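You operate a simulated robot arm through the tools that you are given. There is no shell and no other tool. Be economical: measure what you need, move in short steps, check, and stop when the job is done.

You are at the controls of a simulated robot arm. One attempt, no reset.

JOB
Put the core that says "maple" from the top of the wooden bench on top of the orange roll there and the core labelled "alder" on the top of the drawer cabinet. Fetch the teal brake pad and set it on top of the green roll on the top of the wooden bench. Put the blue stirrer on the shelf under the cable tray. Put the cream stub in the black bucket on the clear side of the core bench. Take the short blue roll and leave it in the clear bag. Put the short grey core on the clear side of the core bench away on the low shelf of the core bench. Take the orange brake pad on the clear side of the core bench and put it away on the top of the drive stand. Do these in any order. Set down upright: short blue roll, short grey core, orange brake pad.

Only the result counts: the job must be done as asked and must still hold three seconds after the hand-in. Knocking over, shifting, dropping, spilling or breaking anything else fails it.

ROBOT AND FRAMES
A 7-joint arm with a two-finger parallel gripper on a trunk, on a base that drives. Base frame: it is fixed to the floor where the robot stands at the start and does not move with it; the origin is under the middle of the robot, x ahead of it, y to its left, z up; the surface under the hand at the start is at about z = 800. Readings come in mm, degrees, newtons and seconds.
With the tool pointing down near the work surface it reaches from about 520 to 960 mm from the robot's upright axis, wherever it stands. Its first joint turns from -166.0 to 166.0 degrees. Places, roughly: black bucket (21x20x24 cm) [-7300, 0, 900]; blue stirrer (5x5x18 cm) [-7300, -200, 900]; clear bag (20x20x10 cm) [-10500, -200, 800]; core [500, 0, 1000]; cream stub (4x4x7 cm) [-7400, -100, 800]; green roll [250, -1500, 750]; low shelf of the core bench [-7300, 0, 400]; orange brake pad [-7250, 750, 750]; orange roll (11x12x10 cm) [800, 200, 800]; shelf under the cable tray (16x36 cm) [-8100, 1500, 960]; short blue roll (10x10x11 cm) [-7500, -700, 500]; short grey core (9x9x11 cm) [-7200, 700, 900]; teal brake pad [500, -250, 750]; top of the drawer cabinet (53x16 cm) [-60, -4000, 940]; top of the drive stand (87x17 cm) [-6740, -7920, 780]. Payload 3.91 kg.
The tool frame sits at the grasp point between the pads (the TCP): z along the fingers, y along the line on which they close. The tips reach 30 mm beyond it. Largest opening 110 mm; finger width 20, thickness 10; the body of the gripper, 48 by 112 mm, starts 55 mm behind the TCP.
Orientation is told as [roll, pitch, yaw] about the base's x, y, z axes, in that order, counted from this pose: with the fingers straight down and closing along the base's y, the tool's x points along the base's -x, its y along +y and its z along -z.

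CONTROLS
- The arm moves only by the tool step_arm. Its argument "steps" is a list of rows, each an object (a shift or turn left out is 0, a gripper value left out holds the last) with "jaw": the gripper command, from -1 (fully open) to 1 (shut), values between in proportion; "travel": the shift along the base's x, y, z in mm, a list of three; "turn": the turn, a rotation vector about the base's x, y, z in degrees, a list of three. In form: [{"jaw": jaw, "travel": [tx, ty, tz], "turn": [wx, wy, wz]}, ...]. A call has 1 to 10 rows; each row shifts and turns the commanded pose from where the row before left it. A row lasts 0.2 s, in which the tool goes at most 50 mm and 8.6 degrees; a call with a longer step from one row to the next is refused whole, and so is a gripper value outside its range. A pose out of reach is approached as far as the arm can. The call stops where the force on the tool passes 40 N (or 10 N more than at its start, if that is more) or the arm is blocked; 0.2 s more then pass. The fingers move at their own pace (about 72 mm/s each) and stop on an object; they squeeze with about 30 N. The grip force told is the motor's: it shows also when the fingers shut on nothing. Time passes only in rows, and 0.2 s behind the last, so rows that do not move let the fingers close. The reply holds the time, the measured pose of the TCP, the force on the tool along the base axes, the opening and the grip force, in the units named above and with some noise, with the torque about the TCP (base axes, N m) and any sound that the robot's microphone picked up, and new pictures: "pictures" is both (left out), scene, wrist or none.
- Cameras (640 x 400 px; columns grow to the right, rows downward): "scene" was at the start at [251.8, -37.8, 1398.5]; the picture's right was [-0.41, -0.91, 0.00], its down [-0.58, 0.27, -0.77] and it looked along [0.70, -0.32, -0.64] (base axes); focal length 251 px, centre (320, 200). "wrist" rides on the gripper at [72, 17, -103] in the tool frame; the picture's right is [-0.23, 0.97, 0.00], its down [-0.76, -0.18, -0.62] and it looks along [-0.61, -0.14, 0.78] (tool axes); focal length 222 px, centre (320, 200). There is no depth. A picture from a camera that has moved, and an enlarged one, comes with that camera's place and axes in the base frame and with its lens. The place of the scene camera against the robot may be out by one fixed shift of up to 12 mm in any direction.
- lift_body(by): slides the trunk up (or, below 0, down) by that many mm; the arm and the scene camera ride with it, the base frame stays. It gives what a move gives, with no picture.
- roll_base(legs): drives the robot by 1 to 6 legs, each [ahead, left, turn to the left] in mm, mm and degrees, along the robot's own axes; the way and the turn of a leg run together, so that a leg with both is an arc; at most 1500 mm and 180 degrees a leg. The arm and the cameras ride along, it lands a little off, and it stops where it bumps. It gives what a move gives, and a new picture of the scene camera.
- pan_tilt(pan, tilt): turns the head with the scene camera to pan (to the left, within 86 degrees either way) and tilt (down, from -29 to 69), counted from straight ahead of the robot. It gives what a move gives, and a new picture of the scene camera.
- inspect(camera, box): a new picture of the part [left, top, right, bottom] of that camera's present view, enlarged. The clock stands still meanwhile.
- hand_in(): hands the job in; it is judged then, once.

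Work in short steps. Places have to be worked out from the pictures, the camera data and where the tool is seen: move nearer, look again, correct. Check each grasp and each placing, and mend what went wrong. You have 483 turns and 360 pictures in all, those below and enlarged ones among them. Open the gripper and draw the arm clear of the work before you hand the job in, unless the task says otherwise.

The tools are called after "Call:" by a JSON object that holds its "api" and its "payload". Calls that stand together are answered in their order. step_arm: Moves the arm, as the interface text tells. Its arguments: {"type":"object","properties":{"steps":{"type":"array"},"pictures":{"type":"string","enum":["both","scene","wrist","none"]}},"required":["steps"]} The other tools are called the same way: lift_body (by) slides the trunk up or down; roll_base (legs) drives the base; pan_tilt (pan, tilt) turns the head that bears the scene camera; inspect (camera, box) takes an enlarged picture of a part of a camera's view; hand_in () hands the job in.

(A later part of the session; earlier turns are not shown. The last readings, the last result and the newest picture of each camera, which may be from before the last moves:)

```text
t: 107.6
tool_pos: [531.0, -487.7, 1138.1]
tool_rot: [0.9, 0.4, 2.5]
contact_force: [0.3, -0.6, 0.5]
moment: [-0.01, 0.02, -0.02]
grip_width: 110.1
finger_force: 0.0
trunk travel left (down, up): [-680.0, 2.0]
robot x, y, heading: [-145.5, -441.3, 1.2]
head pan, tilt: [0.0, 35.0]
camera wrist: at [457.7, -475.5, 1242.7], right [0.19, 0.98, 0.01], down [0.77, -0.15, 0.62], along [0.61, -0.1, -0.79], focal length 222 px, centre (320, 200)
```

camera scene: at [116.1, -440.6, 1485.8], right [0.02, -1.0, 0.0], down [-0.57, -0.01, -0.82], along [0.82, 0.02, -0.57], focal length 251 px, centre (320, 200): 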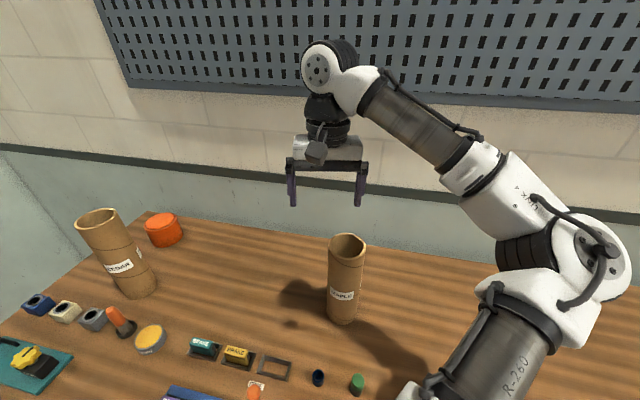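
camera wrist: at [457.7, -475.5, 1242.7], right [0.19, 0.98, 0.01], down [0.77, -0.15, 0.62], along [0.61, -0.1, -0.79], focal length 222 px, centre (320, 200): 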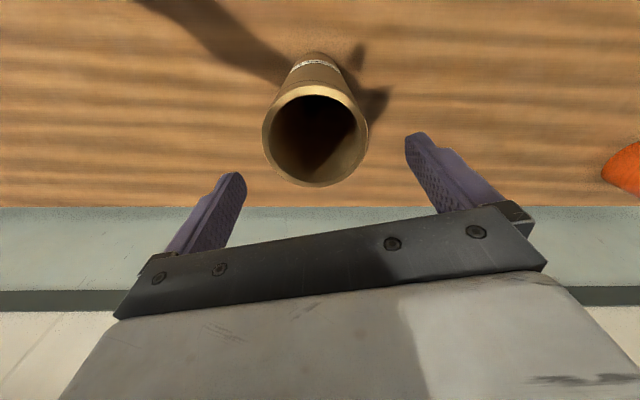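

Aligned. Descend, grip, and lift to bottom ≈ 930.

Call:
{"api": "step_arm", "payload": {"steps": [{"travel": [0, -3, -35]}, {"travel": [0, 0, -35]}, {"travel": [0, 0, -34]}, {}, {"jaw": 1}, {}, {}, {"travel": [0, 0, 20]}, {"travel": [0, 0, 40]}, {"travel": [0, 0, 40]}], "pictures": "none"}}

Call:
{"api": "step_arm", "payload": {"steps": [{"travel": [0, 0, 35]}, {}], "pictures": "scene"}}

```text
t: 109.8
tool_pos: [530.0, -489.4, 1137.1]
tool_rot: [0.9, 0.4, 2.5]
contact_force: [-0.6, -0.9, -3.4]
moment: [0.0, 0.0, -0.02]
grip_width: 85.8
finger_force: 30.2
trunk travel left (down, up): [-680.0, 2.0]
robot x, y, heading: [-148.0, -445.2, 1.5]
head pan, tilt: [0.0, 35.0]
```

```text
t: 110.4
tool_pos: [527.2, -490.5, 1167.5]
tool_rot: [1.0, 0.4, 2.5]
contact_force: [1.1, -0.5, -2.6]
moment: [-0.01, 0.02, -0.03]
grip_width: 85.4
finger_force: 30.0
trunk travel left (down, up): [-680.0, 2.0]
robot x, y, heading: [-146.6, -444.9, 1.1]
head pan, tilt: [0.0, 35.0]
camera scene: at [117.0, -440.0, 1485.5], right [0.02, -1.0, 0.0], down [-0.57, -0.01, -0.82], along [0.82, 0.02, -0.57], focal length 251 px, centre (320, 200)
```

scene: 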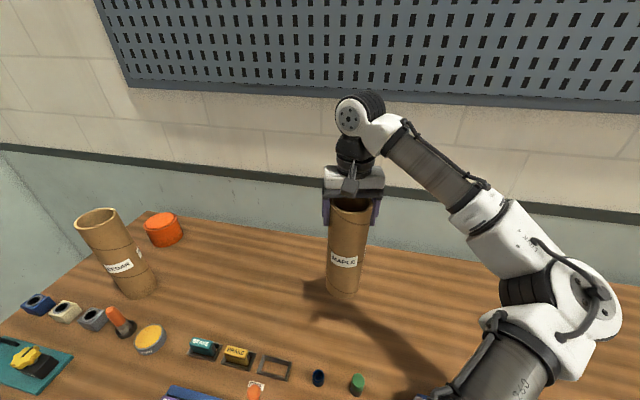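

Maple held, bottom ≈934. Drive ahead, extend past alder's old place, then slide left toward the orange roll.

Call:
{"api": "roll_base", "payload": {"legs": [[140, 0, -1.2]]}}

Call:
{"api": "step_arm", "payload": {"steps": [{"travel": [40, 0, 0]}, {"travel": [40, 0, 0]}, {"travel": [30, 0, 0]}, {}], "pictures": "none"}}

Call:
{"api": "roll_base", "payload": {"legs": [[0, 440, 0]]}}

Call:
{"api": "step_arm", "payload": {"steps": [{}], "pictures": "wrist"}}

```text
t: 111.9
tool_pos: [600.5, -498.6, 1168.3]
tool_rot: [1.0, 0.4, 0.7]
contact_force: [0.2, 1.3, -3.6]
moment: [-0.01, 0.04, -0.03]
grip_width: 85.6
finger_force: 30.0
trunk travel left (down, up): [-680.0, 2.0]
robot x, y, heading: [-73.8, -427.5, -0.6]
head pan, tilt: [0.0, 35.0]
stopped in leg 1: the robot was blocked; the commanded pose is now the measured one
camera scene: at [191.7, -435.9, 1485.6], right [-0.01, -1.0, 0.0], down [-0.57, 0.0, -0.82], along [0.82, -0.01, -0.57], focal length 251 px, centre (320, 200)
```

scene: 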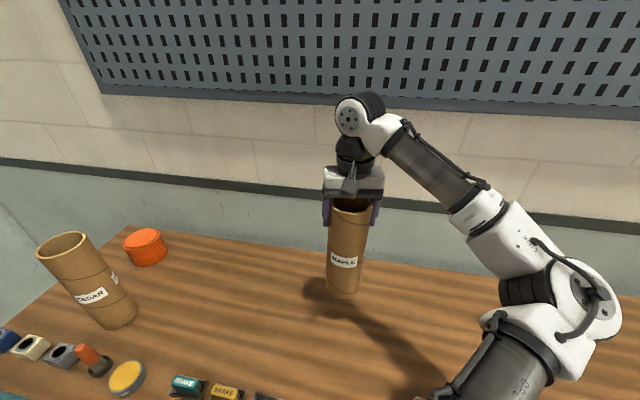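

```text
t: 112.9
tool_pos: [710.1, -499.9, 1170.3]
tool_rot: [0.9, 0.4, 0.8]
contact_force: [-0.9, -0.7, -3.3]
moment: [-0.02, 0.02, 0.0]
grip_width: 85.8
finger_force: 29.8
trunk travel left (down, up): [-680.0, 2.0]
robot x, y, heading: [-75.0, -430.1, -0.4]
head pan, tilt: [0.0, 35.0]
```

```text
t: 116.8
tool_pos: [714.5, -67.3, 1169.3]
tool_rot: [0.9, 0.5, 0.6]
contact_force: [0.3, 0.9, -2.9]
moment: [-0.02, 0.02, -0.03]
grip_width: 85.6
finger_force: 30.2
trunk travel left (down, up): [-680.0, 2.0]
robot x, y, heading: [-63.2, 3.7, -0.7]
head pan, tilt: [0.0, 35.0]
camera scene: at [195.8, -1.8, 1485.7], right [-0.01, -1.0, 0.0], down [-0.57, 0.01, -0.82], along [0.82, -0.01, -0.57], focal length 251 px, centre (320, 200)
```

scene: 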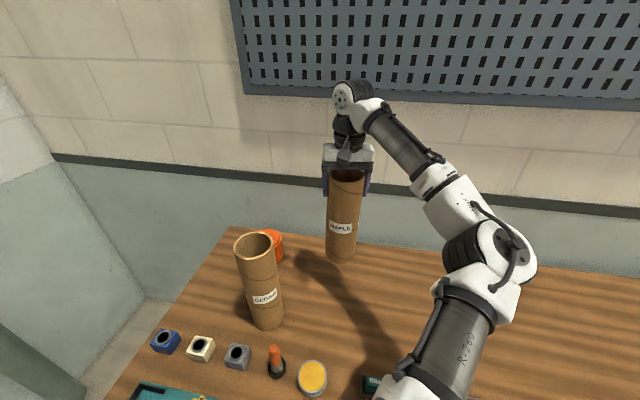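

```text
t: 117.2
tool_pos: [713.9, -67.6, 1169.5]
tool_rot: [1.0, 0.3, 0.5]
contact_force: [-0.3, 1.0, -3.4]
moment: [0.03, -0.02, 0.02]
grip_width: 85.6
finger_force: 29.7
trunk travel left (down, up): [-680.0, 2.0]
robot x, y, heading: [-66.7, 5.6, -0.6]
head pan, tilt: [0.0, 35.0]
camera wrist: at [641.3, -53.2, 1273.3], right [0.22, 0.98, 0.01], down [0.77, -0.18, 0.61], along [0.6, -0.12, -0.79], focal length 222 px, centre (320, 200)
```

wrist: 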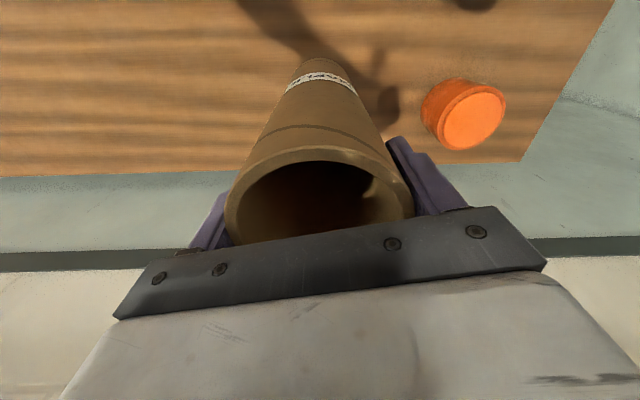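

The roll is about (812,170); I need the base closer. Slide left 165 and forward to x≈0 as at the start.

Call:
{"api": "roll_base", "payload": {"legs": [[0, 165, 0], [65, 0, 0.6]]}}

Call:
{"api": "step_arm", "payload": {"steps": [{}], "pictures": "wrist"}}

```text
t: 119.7
tool_pos: [782.5, 106.3, 1169.2]
tool_rot: [0.9, 0.6, 1.1]
contact_force: [0.2, -0.6, -3.4]
moment: [-0.01, 0.02, 0.0]
grip_width: 85.5
finger_force: 29.6
trunk travel left (down, up): [-680.0, 2.0]
robot x, y, heading: [1.6, 169.7, -0.1]
head pan, tilt: [0.0, 35.0]
camera scene: at [264.4, 166.8, 1485.4], right [0.0, -1.0, 0.0], down [-0.57, 0.0, -0.82], along [0.82, 0.0, -0.57], focal length 251 px, centre (320, 200)
```

scene: 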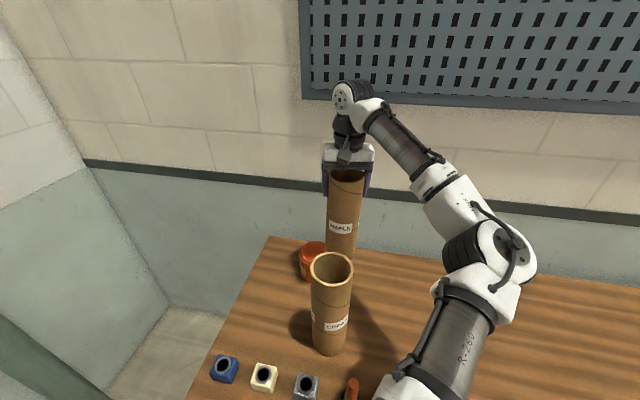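

```text
t: 120.1
tool_pos: [782.2, 106.4, 1169.1]
tool_rot: [1.0, 0.5, 1.1]
contact_force: [0.5, 0.3, -2.8]
moment: [0.01, 0.0, -0.04]
grip_width: 85.4
finger_force: 30.0
trunk travel left (down, up): [-680.0, 2.0]
robot x, y, heading: [-0.8, 170.3, -0.0]
head pan, tilt: [0.0, 35.0]
camera wrist: at [709.4, 120.3, 1273.1], right [0.21, 0.98, 0.01], down [0.77, -0.17, 0.61], along [0.6, -0.12, -0.79], focal length 222 px, centre (320, 200)
```

wrist: 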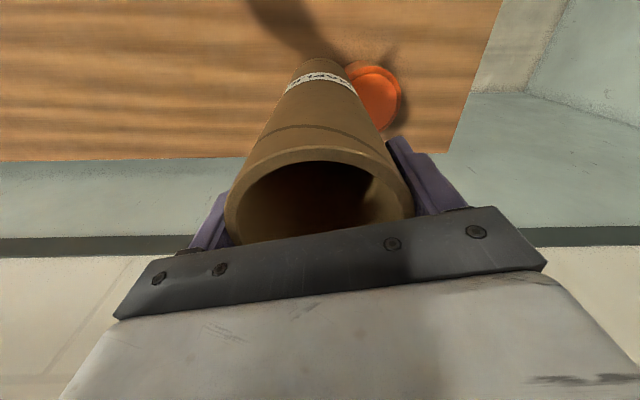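

Roll centre estimate now (811,178). Move over it at height.

Call:
{"api": "step_arm", "payload": {"steps": [{"travel": [10, 25, 0]}, {"travel": [10, 25, 0]}, {"travel": [9, 22, 0]}, {}]}}

```text
t: 121.1
tool_pos: [808.2, 178.3, 1171.3]
tool_rot: [0.9, 0.4, 1.1]
contact_force: [-1.0, 0.2, -3.1]
moment: [-0.02, 0.01, 0.02]
grip_width: 85.8
finger_force: 29.9
trunk travel left (down, up): [-680.0, 2.0]
robot x, y, heading: [2.4, 167.1, -0.5]
head pan, tilt: [0.0, 35.0]
camera scene: at [263.0, 166.5, 1485.7], right [0.0, -1.0, 0.0], down [-0.57, 0.0, -0.82], along [0.82, 0.0, -0.57], focal length 251 px, centre (320, 200)
camera wrist: at [735.5, 191.7, 1274.9], right [0.21, 0.98, 0.01], down [0.77, -0.17, 0.61], along [0.6, -0.12, -0.79], focal length 222 px, centre (320, 200)
```

scene: 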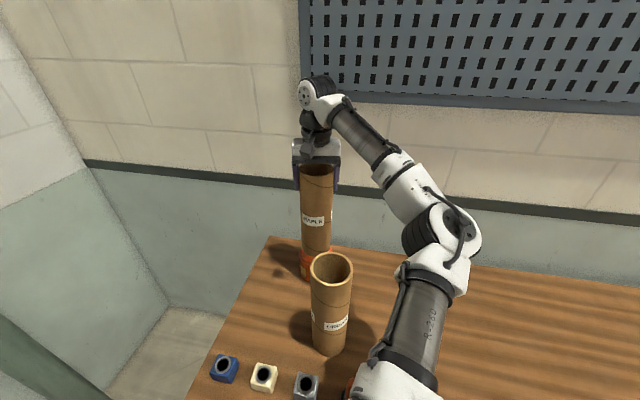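
wrist: 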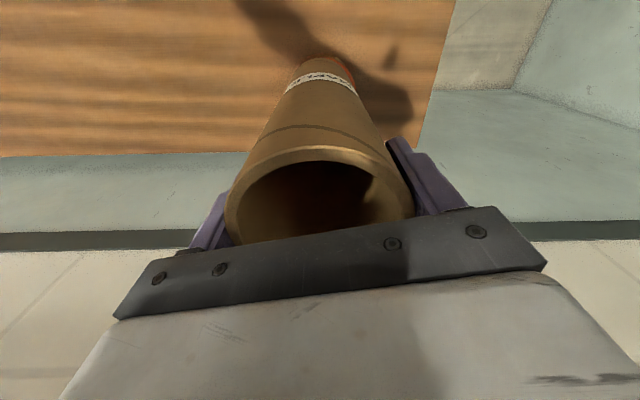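

Call:
{"api": "inspect", "payload": {"camera": "wrist", "box": [260, 40, 380, 115]}}

Call:
{"api": "inspect", "payload": {"camera": "scene", "box": [270, 210, 366, 270]}}

```text
5.33 times, centred on (320, 78) of wrist
camera zoom: at [735.5, 191.7, 1274.9], right [0.21, 0.98, 0.01], down [0.77, -0.17, 0.61], along [0.6, -0.12, -0.79], focal length 1185 px, centre (320, 853)
```

zoom: 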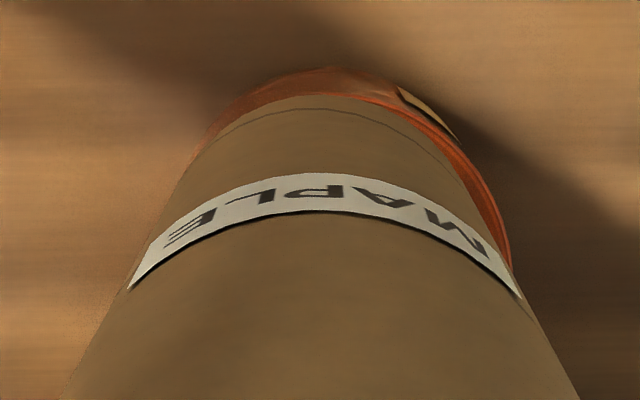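

```text
6.67 times, centred on (318, 240) of scene
camera zoom: at [263.0, 166.5, 1485.7], right [0.0, -1.0, 0.0], down [-0.57, 0.0, -0.82], along [0.82, 0.0, -0.57], focal length 1673 px, centre (333, -67)
```

zoom: 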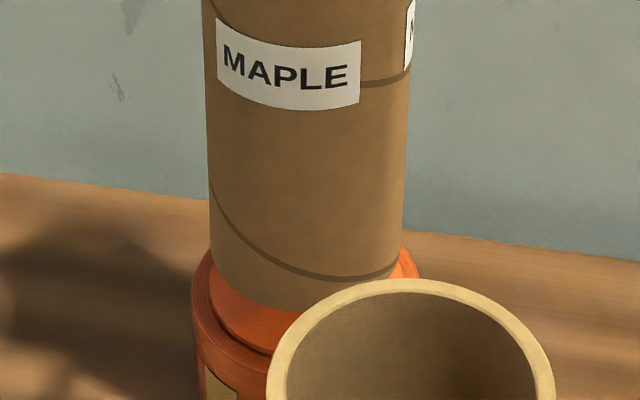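

Lateral alignment is right; the roll centre is ~7 mm further in x. I correct and lower gently.

Call:
{"api": "step_arm", "payload": {"steps": [{"travel": [8, -1, -10]}, {"travel": [0, 0, -10]}, {"travel": [0, 0, -6]}, {}], "pictures": "none"}}

```text
t: 122.1
tool_pos: [817.6, 176.9, 1143.1]
tool_rot: [0.9, 0.4, 1.1]
contact_force: [-0.3, -0.3, -3.4]
moment: [-0.01, -0.01, -0.01]
grip_width: 85.4
finger_force: 30.4
trunk travel left (down, up): [-680.0, 2.0]
robot x, y, heading: [-1.4, 170.0, -0.3]
head pan, tilt: [0.0, 35.0]
```

Call:
{"api": "step_arm", "payload": {"steps": [{"travel": [0, 0, -4]}, {"travel": [0, 0, -4]}, {}], "pictures": "none"}}

```text
t: 122.9
tool_pos: [819.5, 176.1, 1135.4]
tool_rot: [0.9, 0.4, 1.2]
contact_force: [0.4, 0.1, -3.9]
moment: [0.01, 0.04, -0.05]
grip_width: 85.6
finger_force: 30.3
trunk travel left (down, up): [-680.0, 2.0]
robot x, y, heading: [0.1, 167.3, -0.2]
head pan, tilt: [0.0, 35.0]
```

Call:
{"api": "step_arm", "payload": {"steps": [{"travel": [0, 0, -3]}, {"travel": [0, 0, -3]}, {}], "pictures": "none"}}

Call:
{"api": "inspect", "payload": {"camera": "scene", "box": [270, 210, 366, 270]}}

```text
t: 123.7
tool_pos: [817.7, 178.2, 1129.8]
tool_rot: [0.9, 0.3, 1.1]
contact_force: [-0.2, 0.1, 5.5]
moment: [-0.21, -0.07, 0.01]
grip_width: 85.9
finger_force: 30.6
trunk travel left (down, up): [-680.0, 2.0]
robot x, y, heading: [-0.7, 170.2, -0.4]
head pan, tilt: [0.0, 35.0]
```

```text
6.67 times, centred on (318, 240) of scene
camera zoom: at [262.2, 167.0, 1486.0], right [0.0, -1.0, 0.0], down [-0.57, 0.0, -0.82], along [0.82, 0.0, -0.57], focal length 1673 px, centre (333, -67)
```

zoom: 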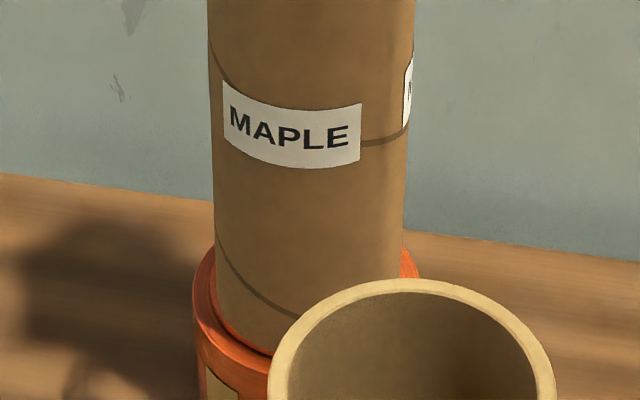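

Touching (about 9 N), centred on the roll. Release and rise.

Call:
{"api": "step_arm", "payload": {"steps": [{"travel": [0, 0, 1]}, {"jaw": -1}, {"jaw": -1}, {}, {"travel": [0, 0, 20]}, {"travel": [0, 0, 25]}, {"travel": [-5, 0, 25]}, {"travel": [-30, 0, 15]}, {"travel": [-40, 0, 0]}, {}]}}

```text
t: 125.9
tool_pos: [741.3, 176.2, 1214.0]
tool_rot: [0.9, 0.5, 1.1]
contact_force: [0.1, -0.5, -0.5]
moment: [-0.02, 0.03, -0.01]
grip_width: 110.2
finger_force: 0.1
trunk travel left (down, up): [-680.0, 2.0]
robot x, y, heading: [-3.0, 166.6, -0.1]
head pan, tilt: [0.0, 35.0]
camera scene: at [263.2, 167.1, 1485.7], right [0.0, -1.0, 0.0], down [-0.57, 0.0, -0.82], along [0.82, 0.0, -0.57], focal length 251 px, centre (320, 200)
camera wrist: at [668.7, 191.3, 1318.8], right [0.21, 0.98, 0.01], down [0.77, -0.17, 0.61], along [0.6, -0.12, -0.79], focal length 222 px, centre (320, 200)
```

scene: 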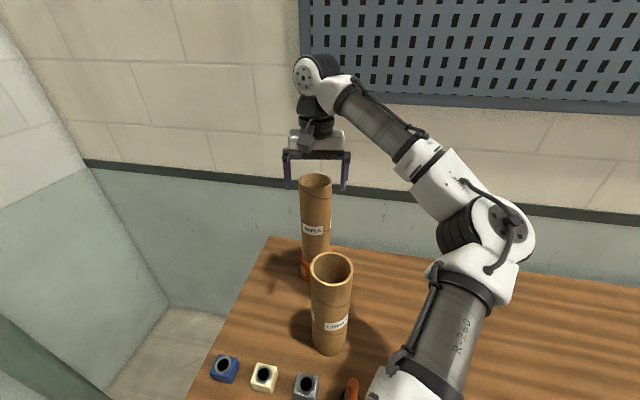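
wrist: 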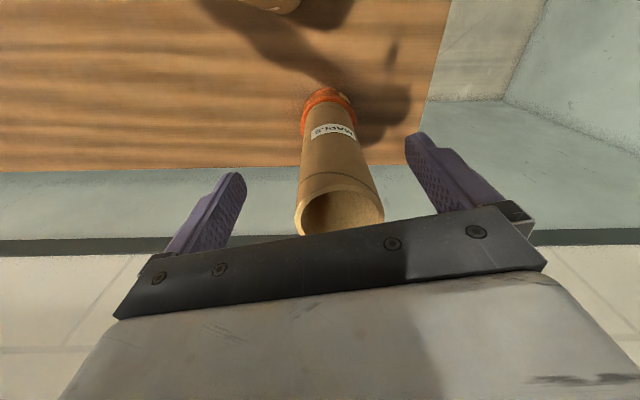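

Maple stands on the orange roll. Now the teal brake pad at about (419,-139): back off and slide right.

Call:
{"api": "roll_base", "payload": {"legs": [[-250, 0, 0], [0, -310, 0]]}}

Call:
{"api": "pan_tilt", "payload": {"pan": 0, "tilt": 50}}

Call:
{"api": "step_arm", "payload": {"steps": [{"travel": [-30, 0, 0]}], "pictures": "wrist"}}

```text
t: 130.3
tool_pos: [485.4, -132.8, 1215.5]
tool_rot: [1.0, 0.3, 0.9]
contact_force: [0.4, 0.9, -0.6]
moment: [0.03, -0.02, 0.0]
grip_width: 110.1
finger_force: 0.0
trunk travel left (down, up): [-680.0, 2.0]
robot x, y, heading: [-258.6, -134.0, -0.3]
head pan, tilt: [0.0, 35.0]
camera scene: at [5.7, -140.0, 1485.8], right [-0.01, -1.0, 0.0], down [-0.57, 0.0, -0.82], along [0.82, 0.0, -0.57], focal length 251 px, centre (320, 200)
```

scene: 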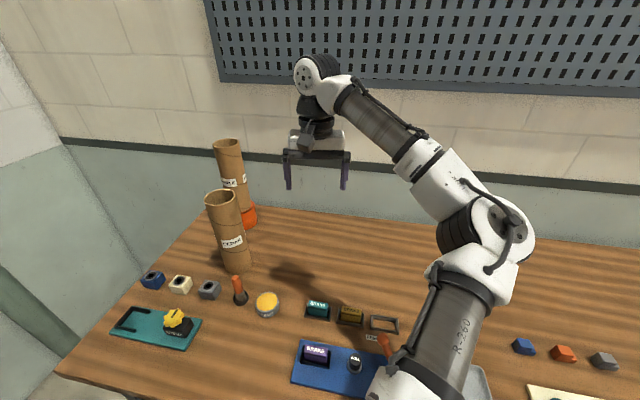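

```text
t: 131.1
tool_pos: [484.4, -131.3, 1215.2]
tool_rot: [0.8, 0.5, 0.8]
contact_force: [0.3, 0.2, 0.6]
moment: [-0.04, -0.03, -0.05]
grip_width: 110.0
finger_force: 0.0
trunk travel left (down, up): [-680.0, 2.0]
robot x, y, heading: [-255.2, -131.6, -0.4]
head pan, tilt: [0.0, 50.0]
camera scene: at [-5.4, -139.6, 1464.1], right [-0.01, -1.0, 0.0], down [-0.77, 0.0, -0.64], along [0.64, 0.0, -0.77], focal length 251 px, centre (320, 200)
```

scene: 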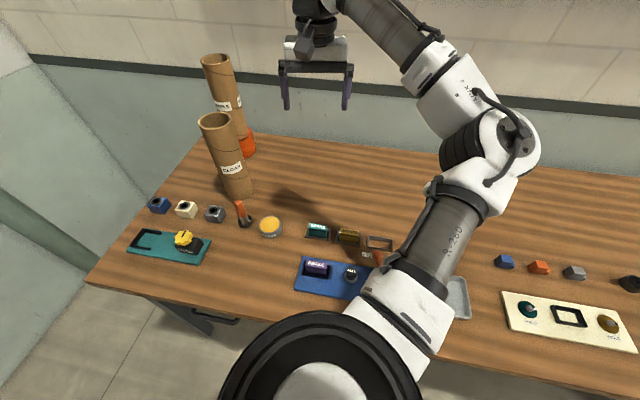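

```text
t: 131.5
tool_pos: [454.9, -132.4, 1215.3]
tool_rot: [0.9, 0.5, 0.9]
contact_force: [-1.0, -0.4, 0.5]
moment: [-0.02, 0.0, 0.01]
grip_width: 109.7
finger_force: 0.0
trunk travel left (down, up): [-680.0, 2.0]
robot x, y, heading: [-258.4, -131.8, -0.6]
head pan, tilt: [0.0, 50.0]
camera wrist: at [382.2, -117.8, 1319.3], right [0.21, 0.98, 0.01], down [0.77, -0.18, 0.61], along [0.6, -0.12, -0.79], focal length 222 px, centre (320, 200)
```

wrist: 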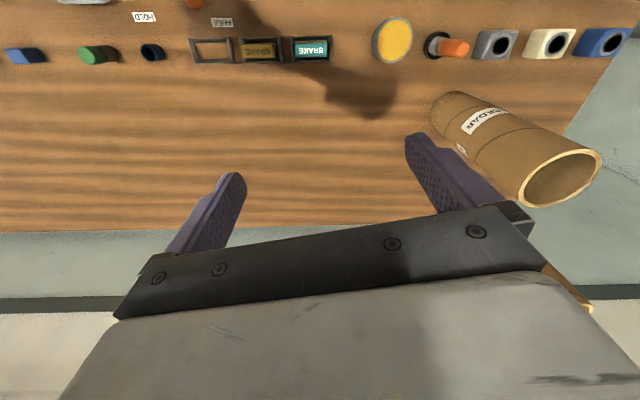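

Teal pad ≈(407,-135). I move above and down to z≈960 for a closer look.

Call:
{"api": "step_arm", "payload": {"steps": [{"travel": [-24, -1, -43]}, {"travel": [-24, -1, -43]}, {"travel": [0, 0, -50]}, {"travel": [0, 0, -50]}, {"travel": [0, 0, -50]}, {"travel": [0, 0, -20]}, {}], "pictures": "wrist"}}

```text
t: 133.1
tool_pos: [404.5, -134.4, 959.4]
tool_rot: [0.8, 0.4, 0.8]
contact_force: [-0.1, 0.7, -0.2]
moment: [0.01, 0.01, 0.0]
grip_width: 109.9
finger_force: 0.0
trunk travel left (down, up): [-680.0, 2.0]
robot x, y, heading: [-254.9, -134.2, -0.7]
head pan, tilt: [0.0, 50.0]
camera wrist: at [330.9, -120.8, 1062.1], right [0.21, 0.98, 0.01], down [0.77, -0.18, 0.61], along [0.6, -0.12, -0.79], focal length 222 px, centre (320, 200)
```

wrist: 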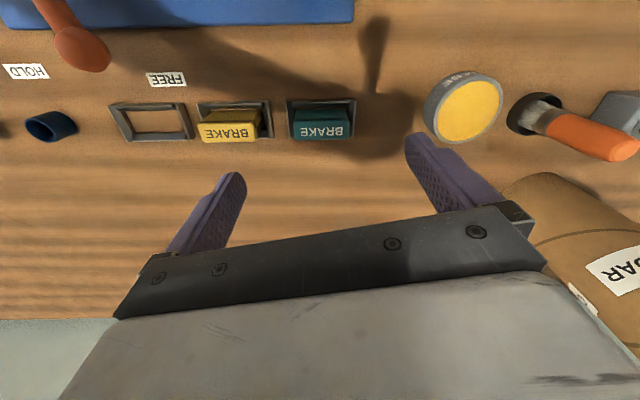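

I enlarge the pad to see how far it stands out of its frame.

Call:
{"api": "inspect", "payload": {"camera": "wrist", "box": [180, 70, 380, 170]}}

Call:
{"api": "inspect", "payload": {"camera": "scene", "box": [290, 205, 400, 265]}}

```text
3.20 times, centred on (280, 120) of wrist
camera zoom: at [330.9, -120.8, 1062.1], right [0.21, 0.98, 0.01], down [0.77, -0.18, 0.61], along [0.6, -0.12, -0.79], focal length 711 px, centre (448, 456)
```

zoom: 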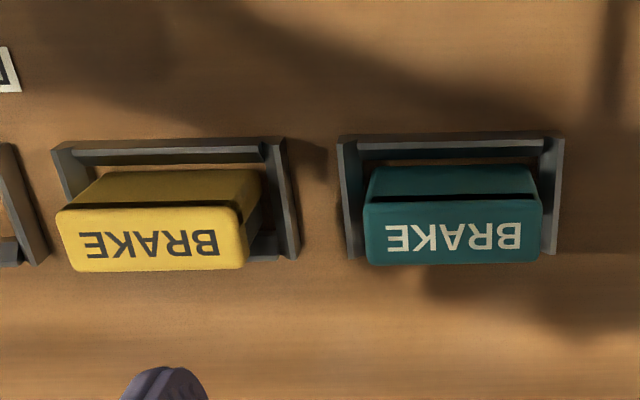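

```text
5.82 times, centred on (345, 235) of scene
camera zoom: at [-5.4, -139.6, 1464.0], right [-0.01, -1.0, 0.0], down [-0.77, 0.0, -0.64], along [0.64, 0.0, -0.77], focal length 1460 px, centre (174, -4)
```

zoom: 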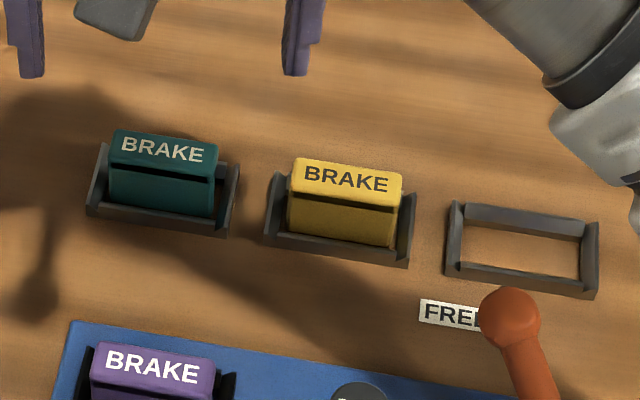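

The pad's top is ≈53×25 mm at z≈845, centre (410,-133), standing well above its frame. I narrow the jaw to ~80 mm and descend to z≈880 first.

Call:
{"api": "step_arm", "payload": {"steps": [{"jaw": -0.45, "travel": [5, 1, -30]}, {"travel": [0, 0, -30]}, {"travel": [0, 0, -20]}, {}], "pictures": "both"}}

```text
t: 134.1
tool_pos: [410.0, -134.0, 879.5]
tool_rot: [0.9, 0.4, 0.9]
contact_force: [-0.4, -0.5, -0.1]
moment: [-0.01, 0.0, -0.01]
grip_width: 79.4
finger_force: 0.0
trunk travel left (down, up): [-680.0, 2.0]
robot x, y, heading: [-258.6, -135.6, -0.6]
head pan, tilt: [0.0, 50.0]
camera scene: at [-5.5, -139.6, 1464.0], right [-0.01, -1.0, 0.0], down [-0.77, 0.0, -0.64], along [0.64, 0.0, -0.77], focal length 251 px, centre (320, 200)
camera wrist: at [337.1, -119.6, 983.6], right [0.21, 0.98, 0.01], down [0.77, -0.18, 0.61], along [0.6, -0.12, -0.79], focal length 222 px, centre (320, 200)
```

scene: 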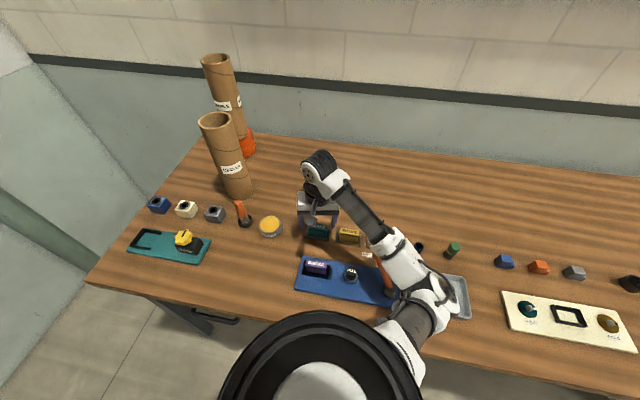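
wrist: 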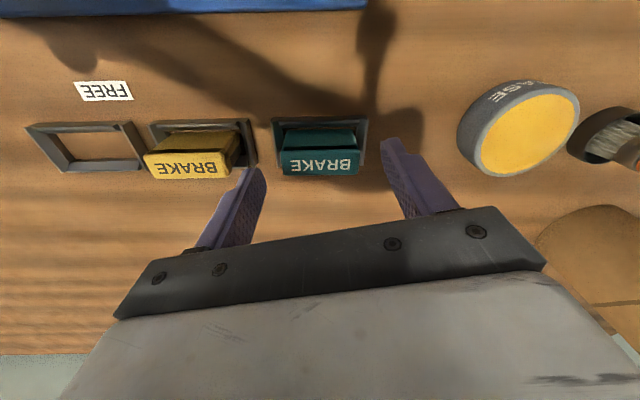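

The elbow has come low near the orange lever. I check its clearance before going further.

Call:
{"api": "inspect", "payload": {"camera": "scene", "box": [290, 210, 480, 330]}}

```text
3.33 times, centred on (385, 270) of scene
camera zoom: at [-5.5, -139.6, 1464.0], right [-0.01, -1.0, 0.0], down [-0.77, 0.0, -0.64], along [0.64, 0.0, -0.77], focal length 837 px, centre (103, -33)
```

zoom: 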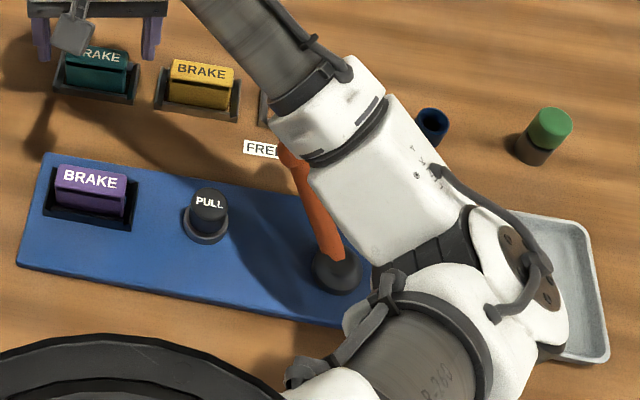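

I'd rather keep the elbow higher: lift, back the base 180 mm and reach out further.

Call:
{"api": "step_arm", "payload": {"steps": [{"travel": [0, 0, 40]}, {"travel": [0, 0, 40]}], "pictures": "none"}}

Call:
{"api": "roll_base", "payload": {"legs": [[-190, 0, 0.6]]}}

Call:
{"api": "step_arm", "payload": {"steps": [{"travel": [48, 0, 0]}, {"travel": [48, 0, 0]}, {"travel": [48, 0, 0]}, {"travel": [46, 0, 0]}, {}]}}

```text
t: 134.7
tool_pos: [411.6, -132.5, 961.7]
tool_rot: [0.8, 0.4, 0.9]
contact_force: [-0.8, 0.2, 0.8]
moment: [0.03, 0.01, 0.0]
grip_width: 79.8
finger_force: 0.1
trunk travel left (down, up): [-680.0, 2.0]
robot x, y, heading: [-254.9, -134.7, -0.4]
head pan, tilt: [0.0, 50.0]
```

```text
t: 136.2
tool_pos: [224.7, -122.4, 963.5]
tool_rot: [0.8, 0.4, 1.8]
contact_force: [-0.5, 0.0, 0.2]
moment: [0.0, 0.01, -0.03]
grip_width: 79.9
finger_force: 0.0
trunk travel left (down, up): [-680.0, 2.0]
robot x, y, heading: [-441.2, -134.7, 0.4]
head pan, tilt: [0.0, 50.0]
camera scene: at [-192.3, -136.2, 1464.2], right [0.01, -1.0, 0.0], down [-0.77, -0.01, -0.64], along [0.64, 0.01, -0.77], focal length 251 px, centre (320, 200)
```

scene: 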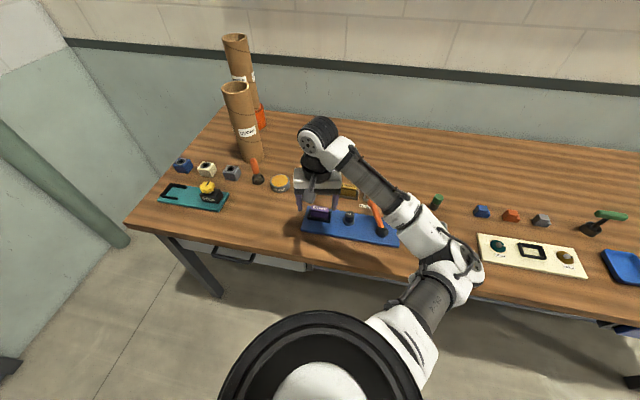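

```text
t: 137.4
tool_pos: [414.0, -125.5, 960.4]
tool_rot: [0.9, 0.4, 1.7]
contact_force: [-0.9, 0.6, -0.5]
moment: [0.01, 0.01, 0.01]
grip_width: 80.0
finger_force: 0.0
trunk travel left (down, up): [-680.0, 2.0]
robot x, y, heading: [-441.9, -137.5, 0.5]
head pan, tilt: [0.0, 50.0]
camera scene: at [-191.6, -136.4, 1464.1], right [0.01, -1.0, 0.0], down [-0.77, -0.01, -0.64], along [0.64, 0.01, -0.77], focal length 251 px, centre (320, 200)
camera wrist: at [342.1, -112.4, 1064.1], right [0.2, 0.98, 0.01], down [0.77, -0.16, 0.61], along [0.61, -0.11, -0.79], focal length 222 px, centre (320, 200)
```

scene: 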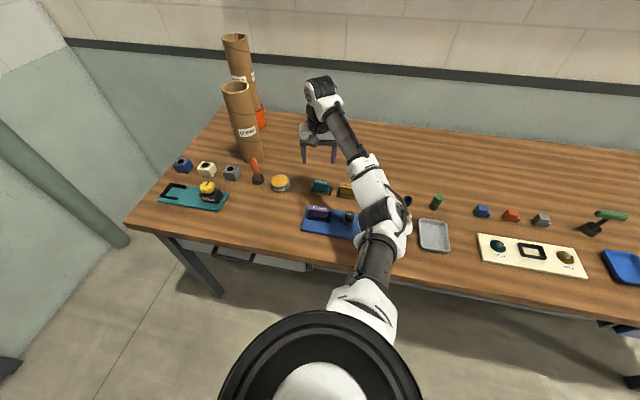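
wrist: 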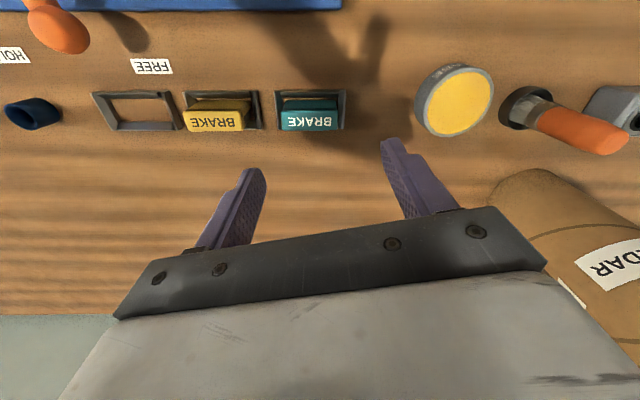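

Elbow is now higher. Pad at ≈(408,-132). Align and descend to 885.

Call:
{"api": "step_arm", "payload": {"steps": [{"travel": [-5, -7, -35]}, {"travel": [0, 0, -40]}, {}], "pictures": "both"}}

```text
t: 138.2
tool_pos: [409.1, -131.9, 886.5]
tool_rot: [0.9, 0.4, 1.6]
contact_force: [0.9, -0.4, 0.0]
moment: [0.03, -0.03, 0.0]
grip_width: 79.9
finger_force: 0.1
trunk travel left (down, up): [-680.0, 2.0]
robot x, y, heading: [-439.4, -135.4, 0.6]
head pan, tilt: [0.0, 50.0]
camera scene: at [-191.5, -136.3, 1464.1], right [0.01, -1.0, 0.0], down [-0.77, -0.01, -0.64], along [0.64, 0.01, -0.77], focal length 251 px, centre (320, 200)
camera wrist: at [335.6, -118.2, 990.5], right [0.2, 0.98, 0.01], down [0.77, -0.17, 0.61], along [0.61, -0.11, -0.79], focal length 222 px, centre (320, 200)
```

scene: 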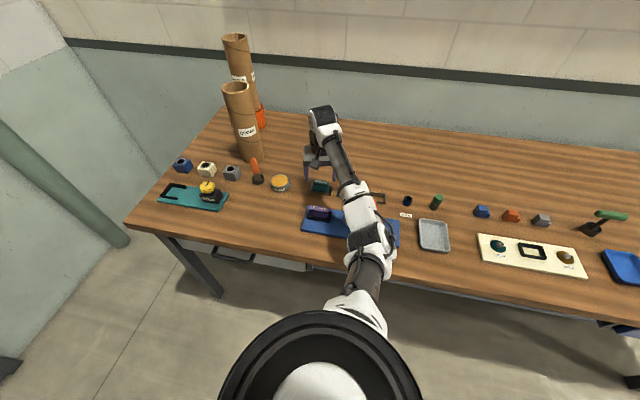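
wrist: 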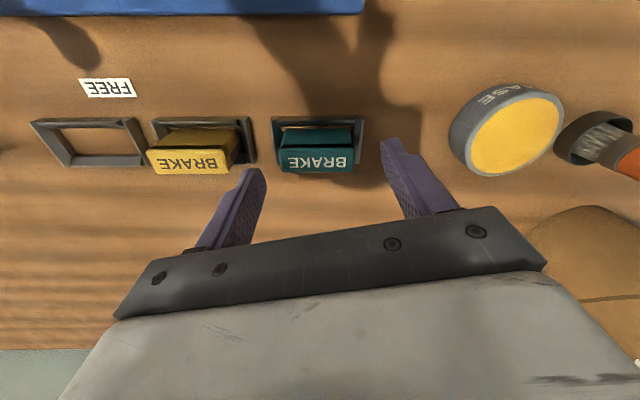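

I enlarge the elbow region to judge its height over the board.

Call:
{"api": "inspect", "payload": {"camera": "scene", "box": [290, 160, 450, 260]}}

```text
4.00 times, centred on (370, 210) of scene
camera zoom: at [-191.5, -136.3, 1464.1], right [0.01, -1.0, 0.0], down [-0.77, -0.01, -0.64], along [0.64, 0.01, -0.77], focal length 1004 px, centre (120, 160)
```

zoom: 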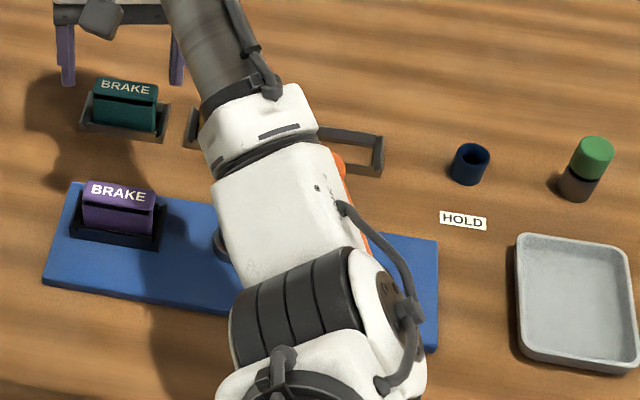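

Clearance is uncertain, so I reposition: raise, shift the base left and turn right, so the elbow stays in front of the bench edge.

Call:
{"api": "step_arm", "payload": {"steps": [{"travel": [0, 0, 50]}, {"travel": [0, 0, 50]}, {"travel": [0, 0, 20]}], "pictures": "none"}}

Call:
{"api": "roll_base", "payload": {"legs": [[0, 390, 0], [60, 0, -24]]}}

Call:
{"api": "step_arm", "payload": {"steps": [{"turn": [0, 0, 8]}, {"turn": [0, 0, 8]}, {"turn": [0, 0, 6]}, {}]}}

```text
t: 139.0
tool_pos: [407.7, -130.9, 1008.0]
tool_rot: [0.9, 0.4, 1.8]
contact_force: [0.9, -0.1, 0.1]
moment: [0.0, 0.07, 0.0]
grip_width: 80.1
finger_force: 0.1
trunk travel left (down, up): [-680.0, 2.0]
robot x, y, heading: [-436.6, -136.2, 0.4]
head pan, tilt: [0.0, 50.0]
```

```text
t: 144.0
tool_pos: [380.6, -118.3, 1007.7]
tool_rot: [1.0, 0.3, -24.1]
contact_force: [-0.1, -0.4, -0.5]
moment: [-0.02, 0.05, 0.0]
grip_width: 80.0
finger_force: 0.0
trunk travel left (down, up): [-680.0, 2.0]
robot x, y, heading: [-385.0, 244.6, -25.1]
head pan, tilt: [0.0, 50.0]
camera scene: at [-159.2, 137.4, 1464.0], right [-0.43, -0.9, 0.0], down [-0.69, 0.33, -0.64], along [0.58, -0.27, -0.77], focal length 251 px, centre (320, 200)
```

scene: 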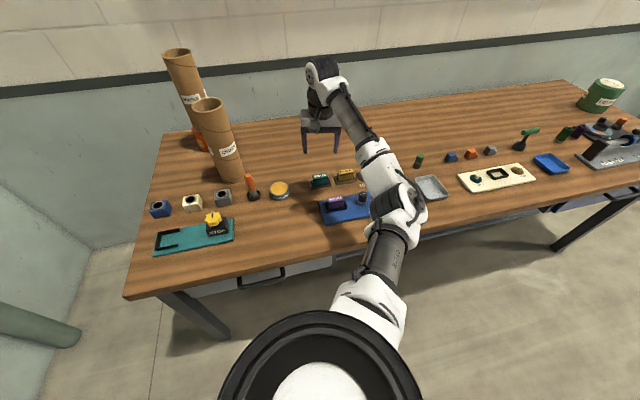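

```text
t: 145.0
tool_pos: [381.2, -119.0, 1008.2]
tool_rot: [1.0, 0.3, -2.0]
contact_force: [1.0, -0.3, 0.1]
moment: [-0.01, -0.01, 0.0]
grip_width: 80.0
finger_force: 0.2
trunk travel left (down, up): [-680.0, 2.0]
robot x, y, heading: [-385.0, 244.9, -25.1]
head pan, tilt: [0.0, 50.0]
camera scene: at [-159.2, 137.8, 1464.0], right [-0.43, -0.9, 0.0], down [-0.69, 0.33, -0.64], along [0.58, -0.28, -0.77], focal length 251 px, centre (320, 200)
camera wrist: at [309.2, -101.6, 1111.6], right [0.26, 0.96, 0.01], down [0.76, -0.21, 0.61], along [0.6, -0.15, -0.79], focal length 222 px, centre (320, 200)
```

scene: 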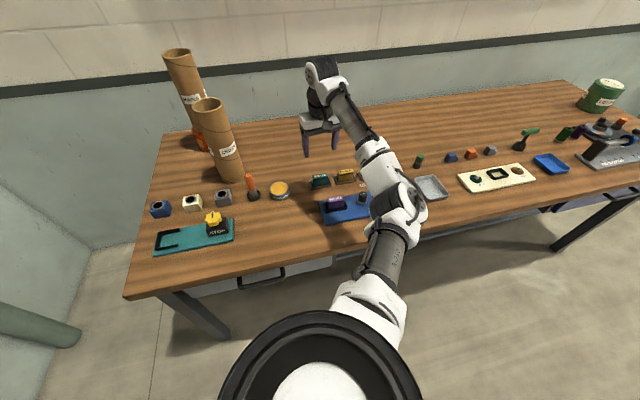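
wrist: 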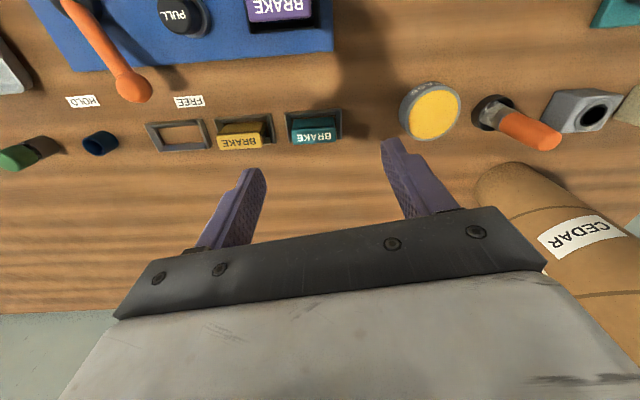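

Elbow is now about at the bench edge, well placed. Align to the pad (408,-132) and descend.

Call:
{"api": "step_arm", "payload": {"steps": [{"travel": [14, -7, -40], "turn": [0, 0, 2]}, {"travel": [13, -6, -40]}, {"travel": [0, 0, -40]}, {}]}}

```text
t: 146.0
tool_pos: [406.8, -132.2, 885.7]
tool_rot: [0.9, 0.4, -0.2]
contact_force: [1.2, -0.2, -0.1]
moment: [-0.01, 0.01, -0.03]
grip_width: 79.8
finger_force: 0.1
trunk travel left (down, up): [-680.0, 2.0]
robot x, y, heading: [-384.9, 246.6, -25.5]
head pan, tilt: [0.0, 50.0]
camera scene: at [-159.5, 137.8, 1464.1], right [-0.43, -0.9, 0.0], down [-0.69, 0.33, -0.64], along [0.58, -0.28, -0.77], focal length 251 px, centre (320, 200)
camera wrist: at [335.4, -117.0, 989.5], right [0.23, 0.97, 0.01], down [0.77, -0.19, 0.62], along [0.6, -0.13, -0.79], focal length 222 px, centre (320, 200)
```

scene: 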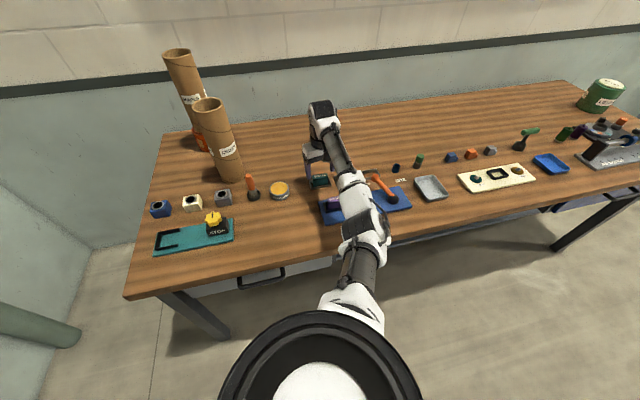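
wrist: 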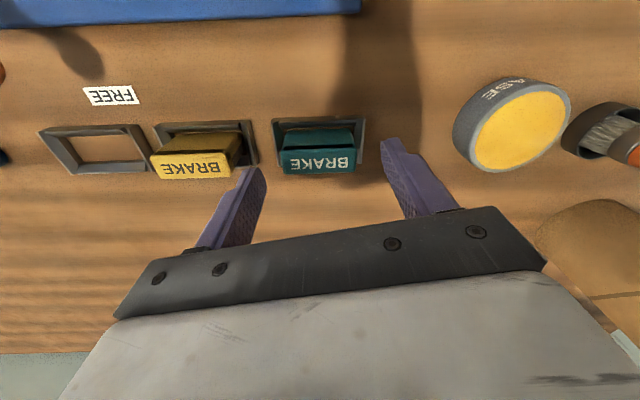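

Aligned. Descend to ≈855 and close.

Call:
{"api": "step_arm", "payload": {"steps": [{"travel": [1, 0, -16]}, {"travel": [0, 0, -15]}, {}, {"jaw": 1}, {"jaw": 1}, {}]}}

```text
t: 147.4
tool_pos: [408.5, -133.9, 856.3]
tool_rot: [0.9, 0.4, -0.1]
contact_force: [1.0, -0.4, 1.1]
moment: [-0.15, -0.07, 0.03]
grip_width: 58.1
finger_force: 30.3
trunk travel left (down, up): [-680.0, 2.0]
robot x, y, heading: [-387.4, 244.9, -25.5]
head pan, tilt: [0.0, 50.0]
camera scene: at [-159.2, 137.8, 1464.0], right [-0.43, -0.9, 0.0], down [-0.69, 0.33, -0.64], along [0.58, -0.28, -0.77], focal length 251 px, centre (320, 200)
camera wrist: at [335.6, -118.3, 960.0], right [0.23, 0.97, 0.01], down [0.77, -0.19, 0.62], along [0.6, -0.13, -0.79], focal length 222 px, centre (320, 200)
```

scene: 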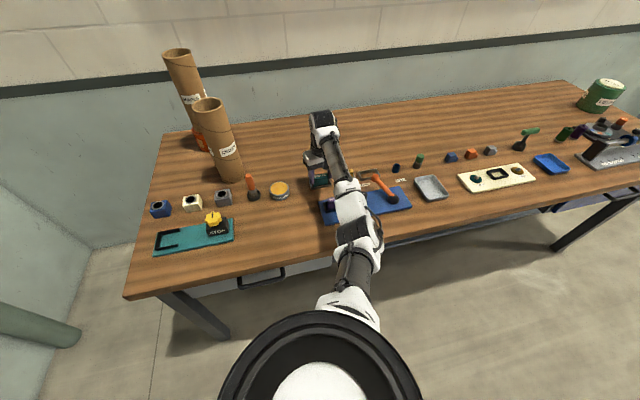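
wrist: 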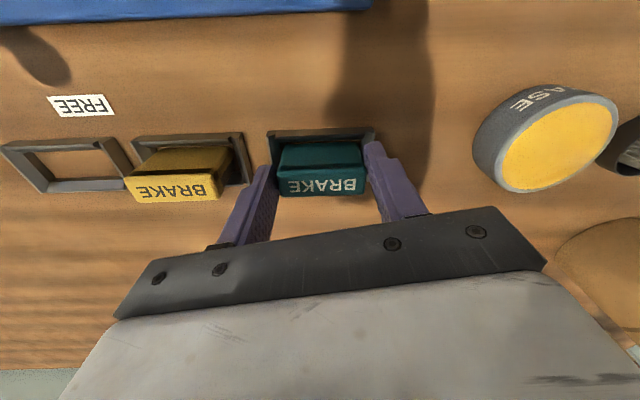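

Gripped at 58 mm. Lift straight up and check.

Call:
{"api": "step_arm", "payload": {"steps": [{"travel": [0, 0, 15]}, {"travel": [0, 0, 25]}, {"travel": [0, 0, 40]}, {"travel": [0, 0, 40]}, {}]}}

```text
t: 148.6
tool_pos: [412.0, -129.9, 976.1]
tool_rot: [1.0, 0.4, -0.1]
contact_force: [0.2, 0.7, -2.2]
moment: [-0.01, 0.04, 0.01]
grip_width: 58.1
finger_force: 30.1
trunk travel left (down, up): [-680.0, 2.0]
robot x, y, heading: [-391.4, 245.6, -25.6]
head pan, tilt: [0.0, 50.0]
camera scene: at [-158.7, 137.6, 1463.9], right [-0.43, -0.9, 0.0], down [-0.69, 0.33, -0.64], along [0.58, -0.27, -0.77], focal length 251 px, centre (320, 200)
camera wrist: at [338.8, -115.4, 1081.0], right [0.23, 0.97, 0.01], down [0.77, -0.19, 0.61], along [0.6, -0.13, -0.79], focal length 222 px, centre (320, 200)
```

scene: 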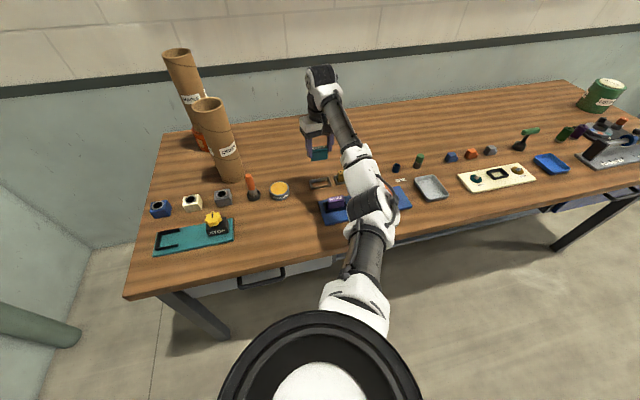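
wrist: 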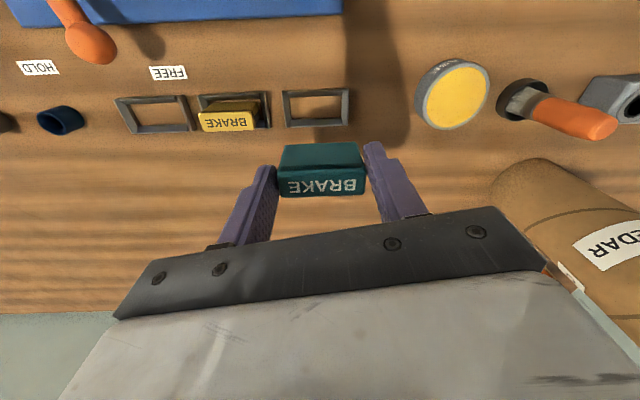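

Pad held. Raise, back off before turning, then drive along the bench toward the green roll (~(345,-1635)).

Call:
{"api": "step_arm", "payload": {"steps": [{"travel": [0, 0, 50]}, {"travel": [0, 0, 50]}], "pictures": "none"}}

Call:
{"api": "roll_base", "payload": {"legs": [[-350, 0, 0], [0, 0, 25.5], [0, -1500, 0], [0, -500, 0]]}}

```text
t: 149.2
tool_pos: [408.8, -132.6, 1074.9]
tool_rot: [0.9, 0.5, -0.3]
contact_force: [-0.1, 0.3, -2.7]
moment: [-0.02, 0.01, 0.01]
grip_width: 58.1
finger_force: 29.8
trunk travel left (down, up): [-680.0, 2.0]
robot x, y, heading: [-386.2, 246.8, -25.3]
head pan, tilt: [0.0, 50.0]
```

```text
t: 168.2
tool_pos: [114.8, -1650.7, 1074.9]
tool_rot: [0.9, 0.4, 22.7]
contact_force: [-0.4, -0.2, -0.2]
moment: [0.0, 0.01, 0.01]
grip_width: 0.1
finger_force: 30.1
trunk travel left (down, up): [-680.0, 2.0]
robot x, y, heading: [-768.1, -1611.8, -2.3]
head pan, tilt: [0.0, 50.0]
camera scene: at [-516.0, -1624.3, 1464.0], right [-0.04, -1.0, 0.0], down [-0.77, 0.03, -0.64], along [0.64, -0.03, -0.77], focal length 251 px, centre (320, 200)
```

scene: 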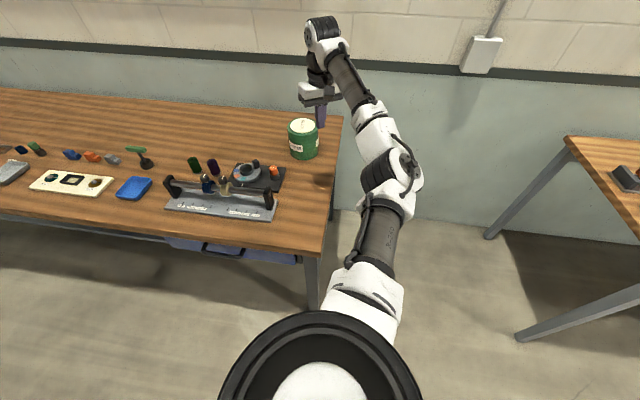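

The gripper is empty: the pad was lost during the drive. I look back for it.

Call:
{"api": "pan_tilt", "payload": {"pan": 60, "tilt": 30}}

Call:
{"api": "pan_tilt", "payload": {"pan": 80, "tilt": 45}}

```text
t: 169.5
tool_pos: [114.0, -1650.5, 1075.4]
tool_rot: [0.8, 0.4, 22.7]
contact_force: [0.0, -0.7, 0.0]
moment: [0.0, -0.03, 0.0]
grip_width: 0.0
finger_force: 29.7
trunk travel left (down, up): [-680.0, 2.0]
robot x, y, heading: [-764.0, -1609.5, -2.5]
head pan, tilt: [60.0, 30.0]
camera scene: at [-544.3, -1544.5, 1493.5], right [0.84, -0.54, 0.0], down [-0.27, -0.42, -0.87], along [0.47, 0.73, -0.5], focal length 251 px, centre (320, 200)
```

scene: 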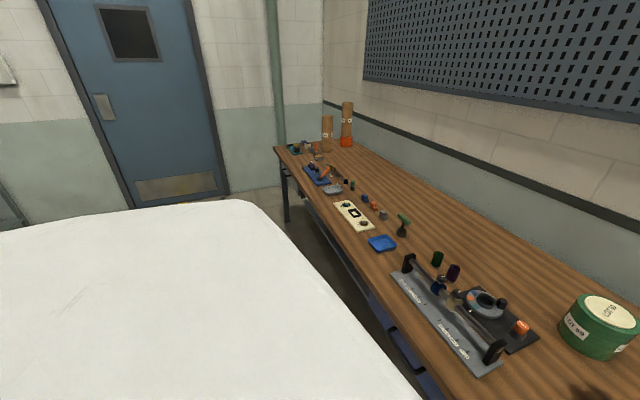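

```text
t: 170.3
tool_pos: [114.8, -1651.2, 1076.1]
tool_rot: [0.9, 0.4, 22.7]
contact_force: [0.5, 0.2, 0.4]
moment: [-0.03, 0.0, -0.02]
grip_width: 0.1
finger_force: 30.2
trunk travel left (down, up): [-680.0, 2.0]
robot x, y, heading: [-767.1, -1609.4, -2.5]
head pan, tilt: [80.0, 45.0]
camera scene: at [-575.3, -1541.3, 1471.0], right [0.98, -0.22, 0.0], down [-0.15, -0.69, -0.71], along [0.15, 0.69, -0.71], focal length 251 px, centre (320, 200)
```

scene: 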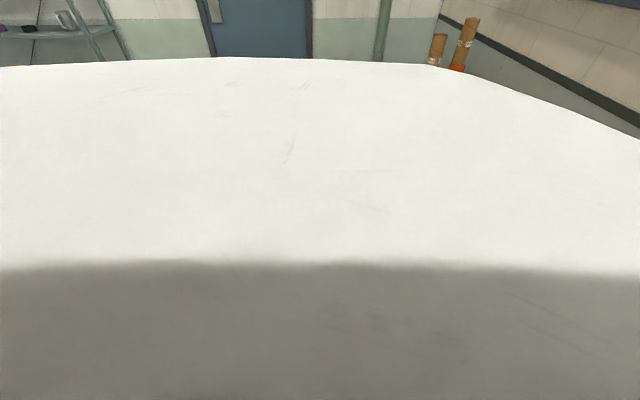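

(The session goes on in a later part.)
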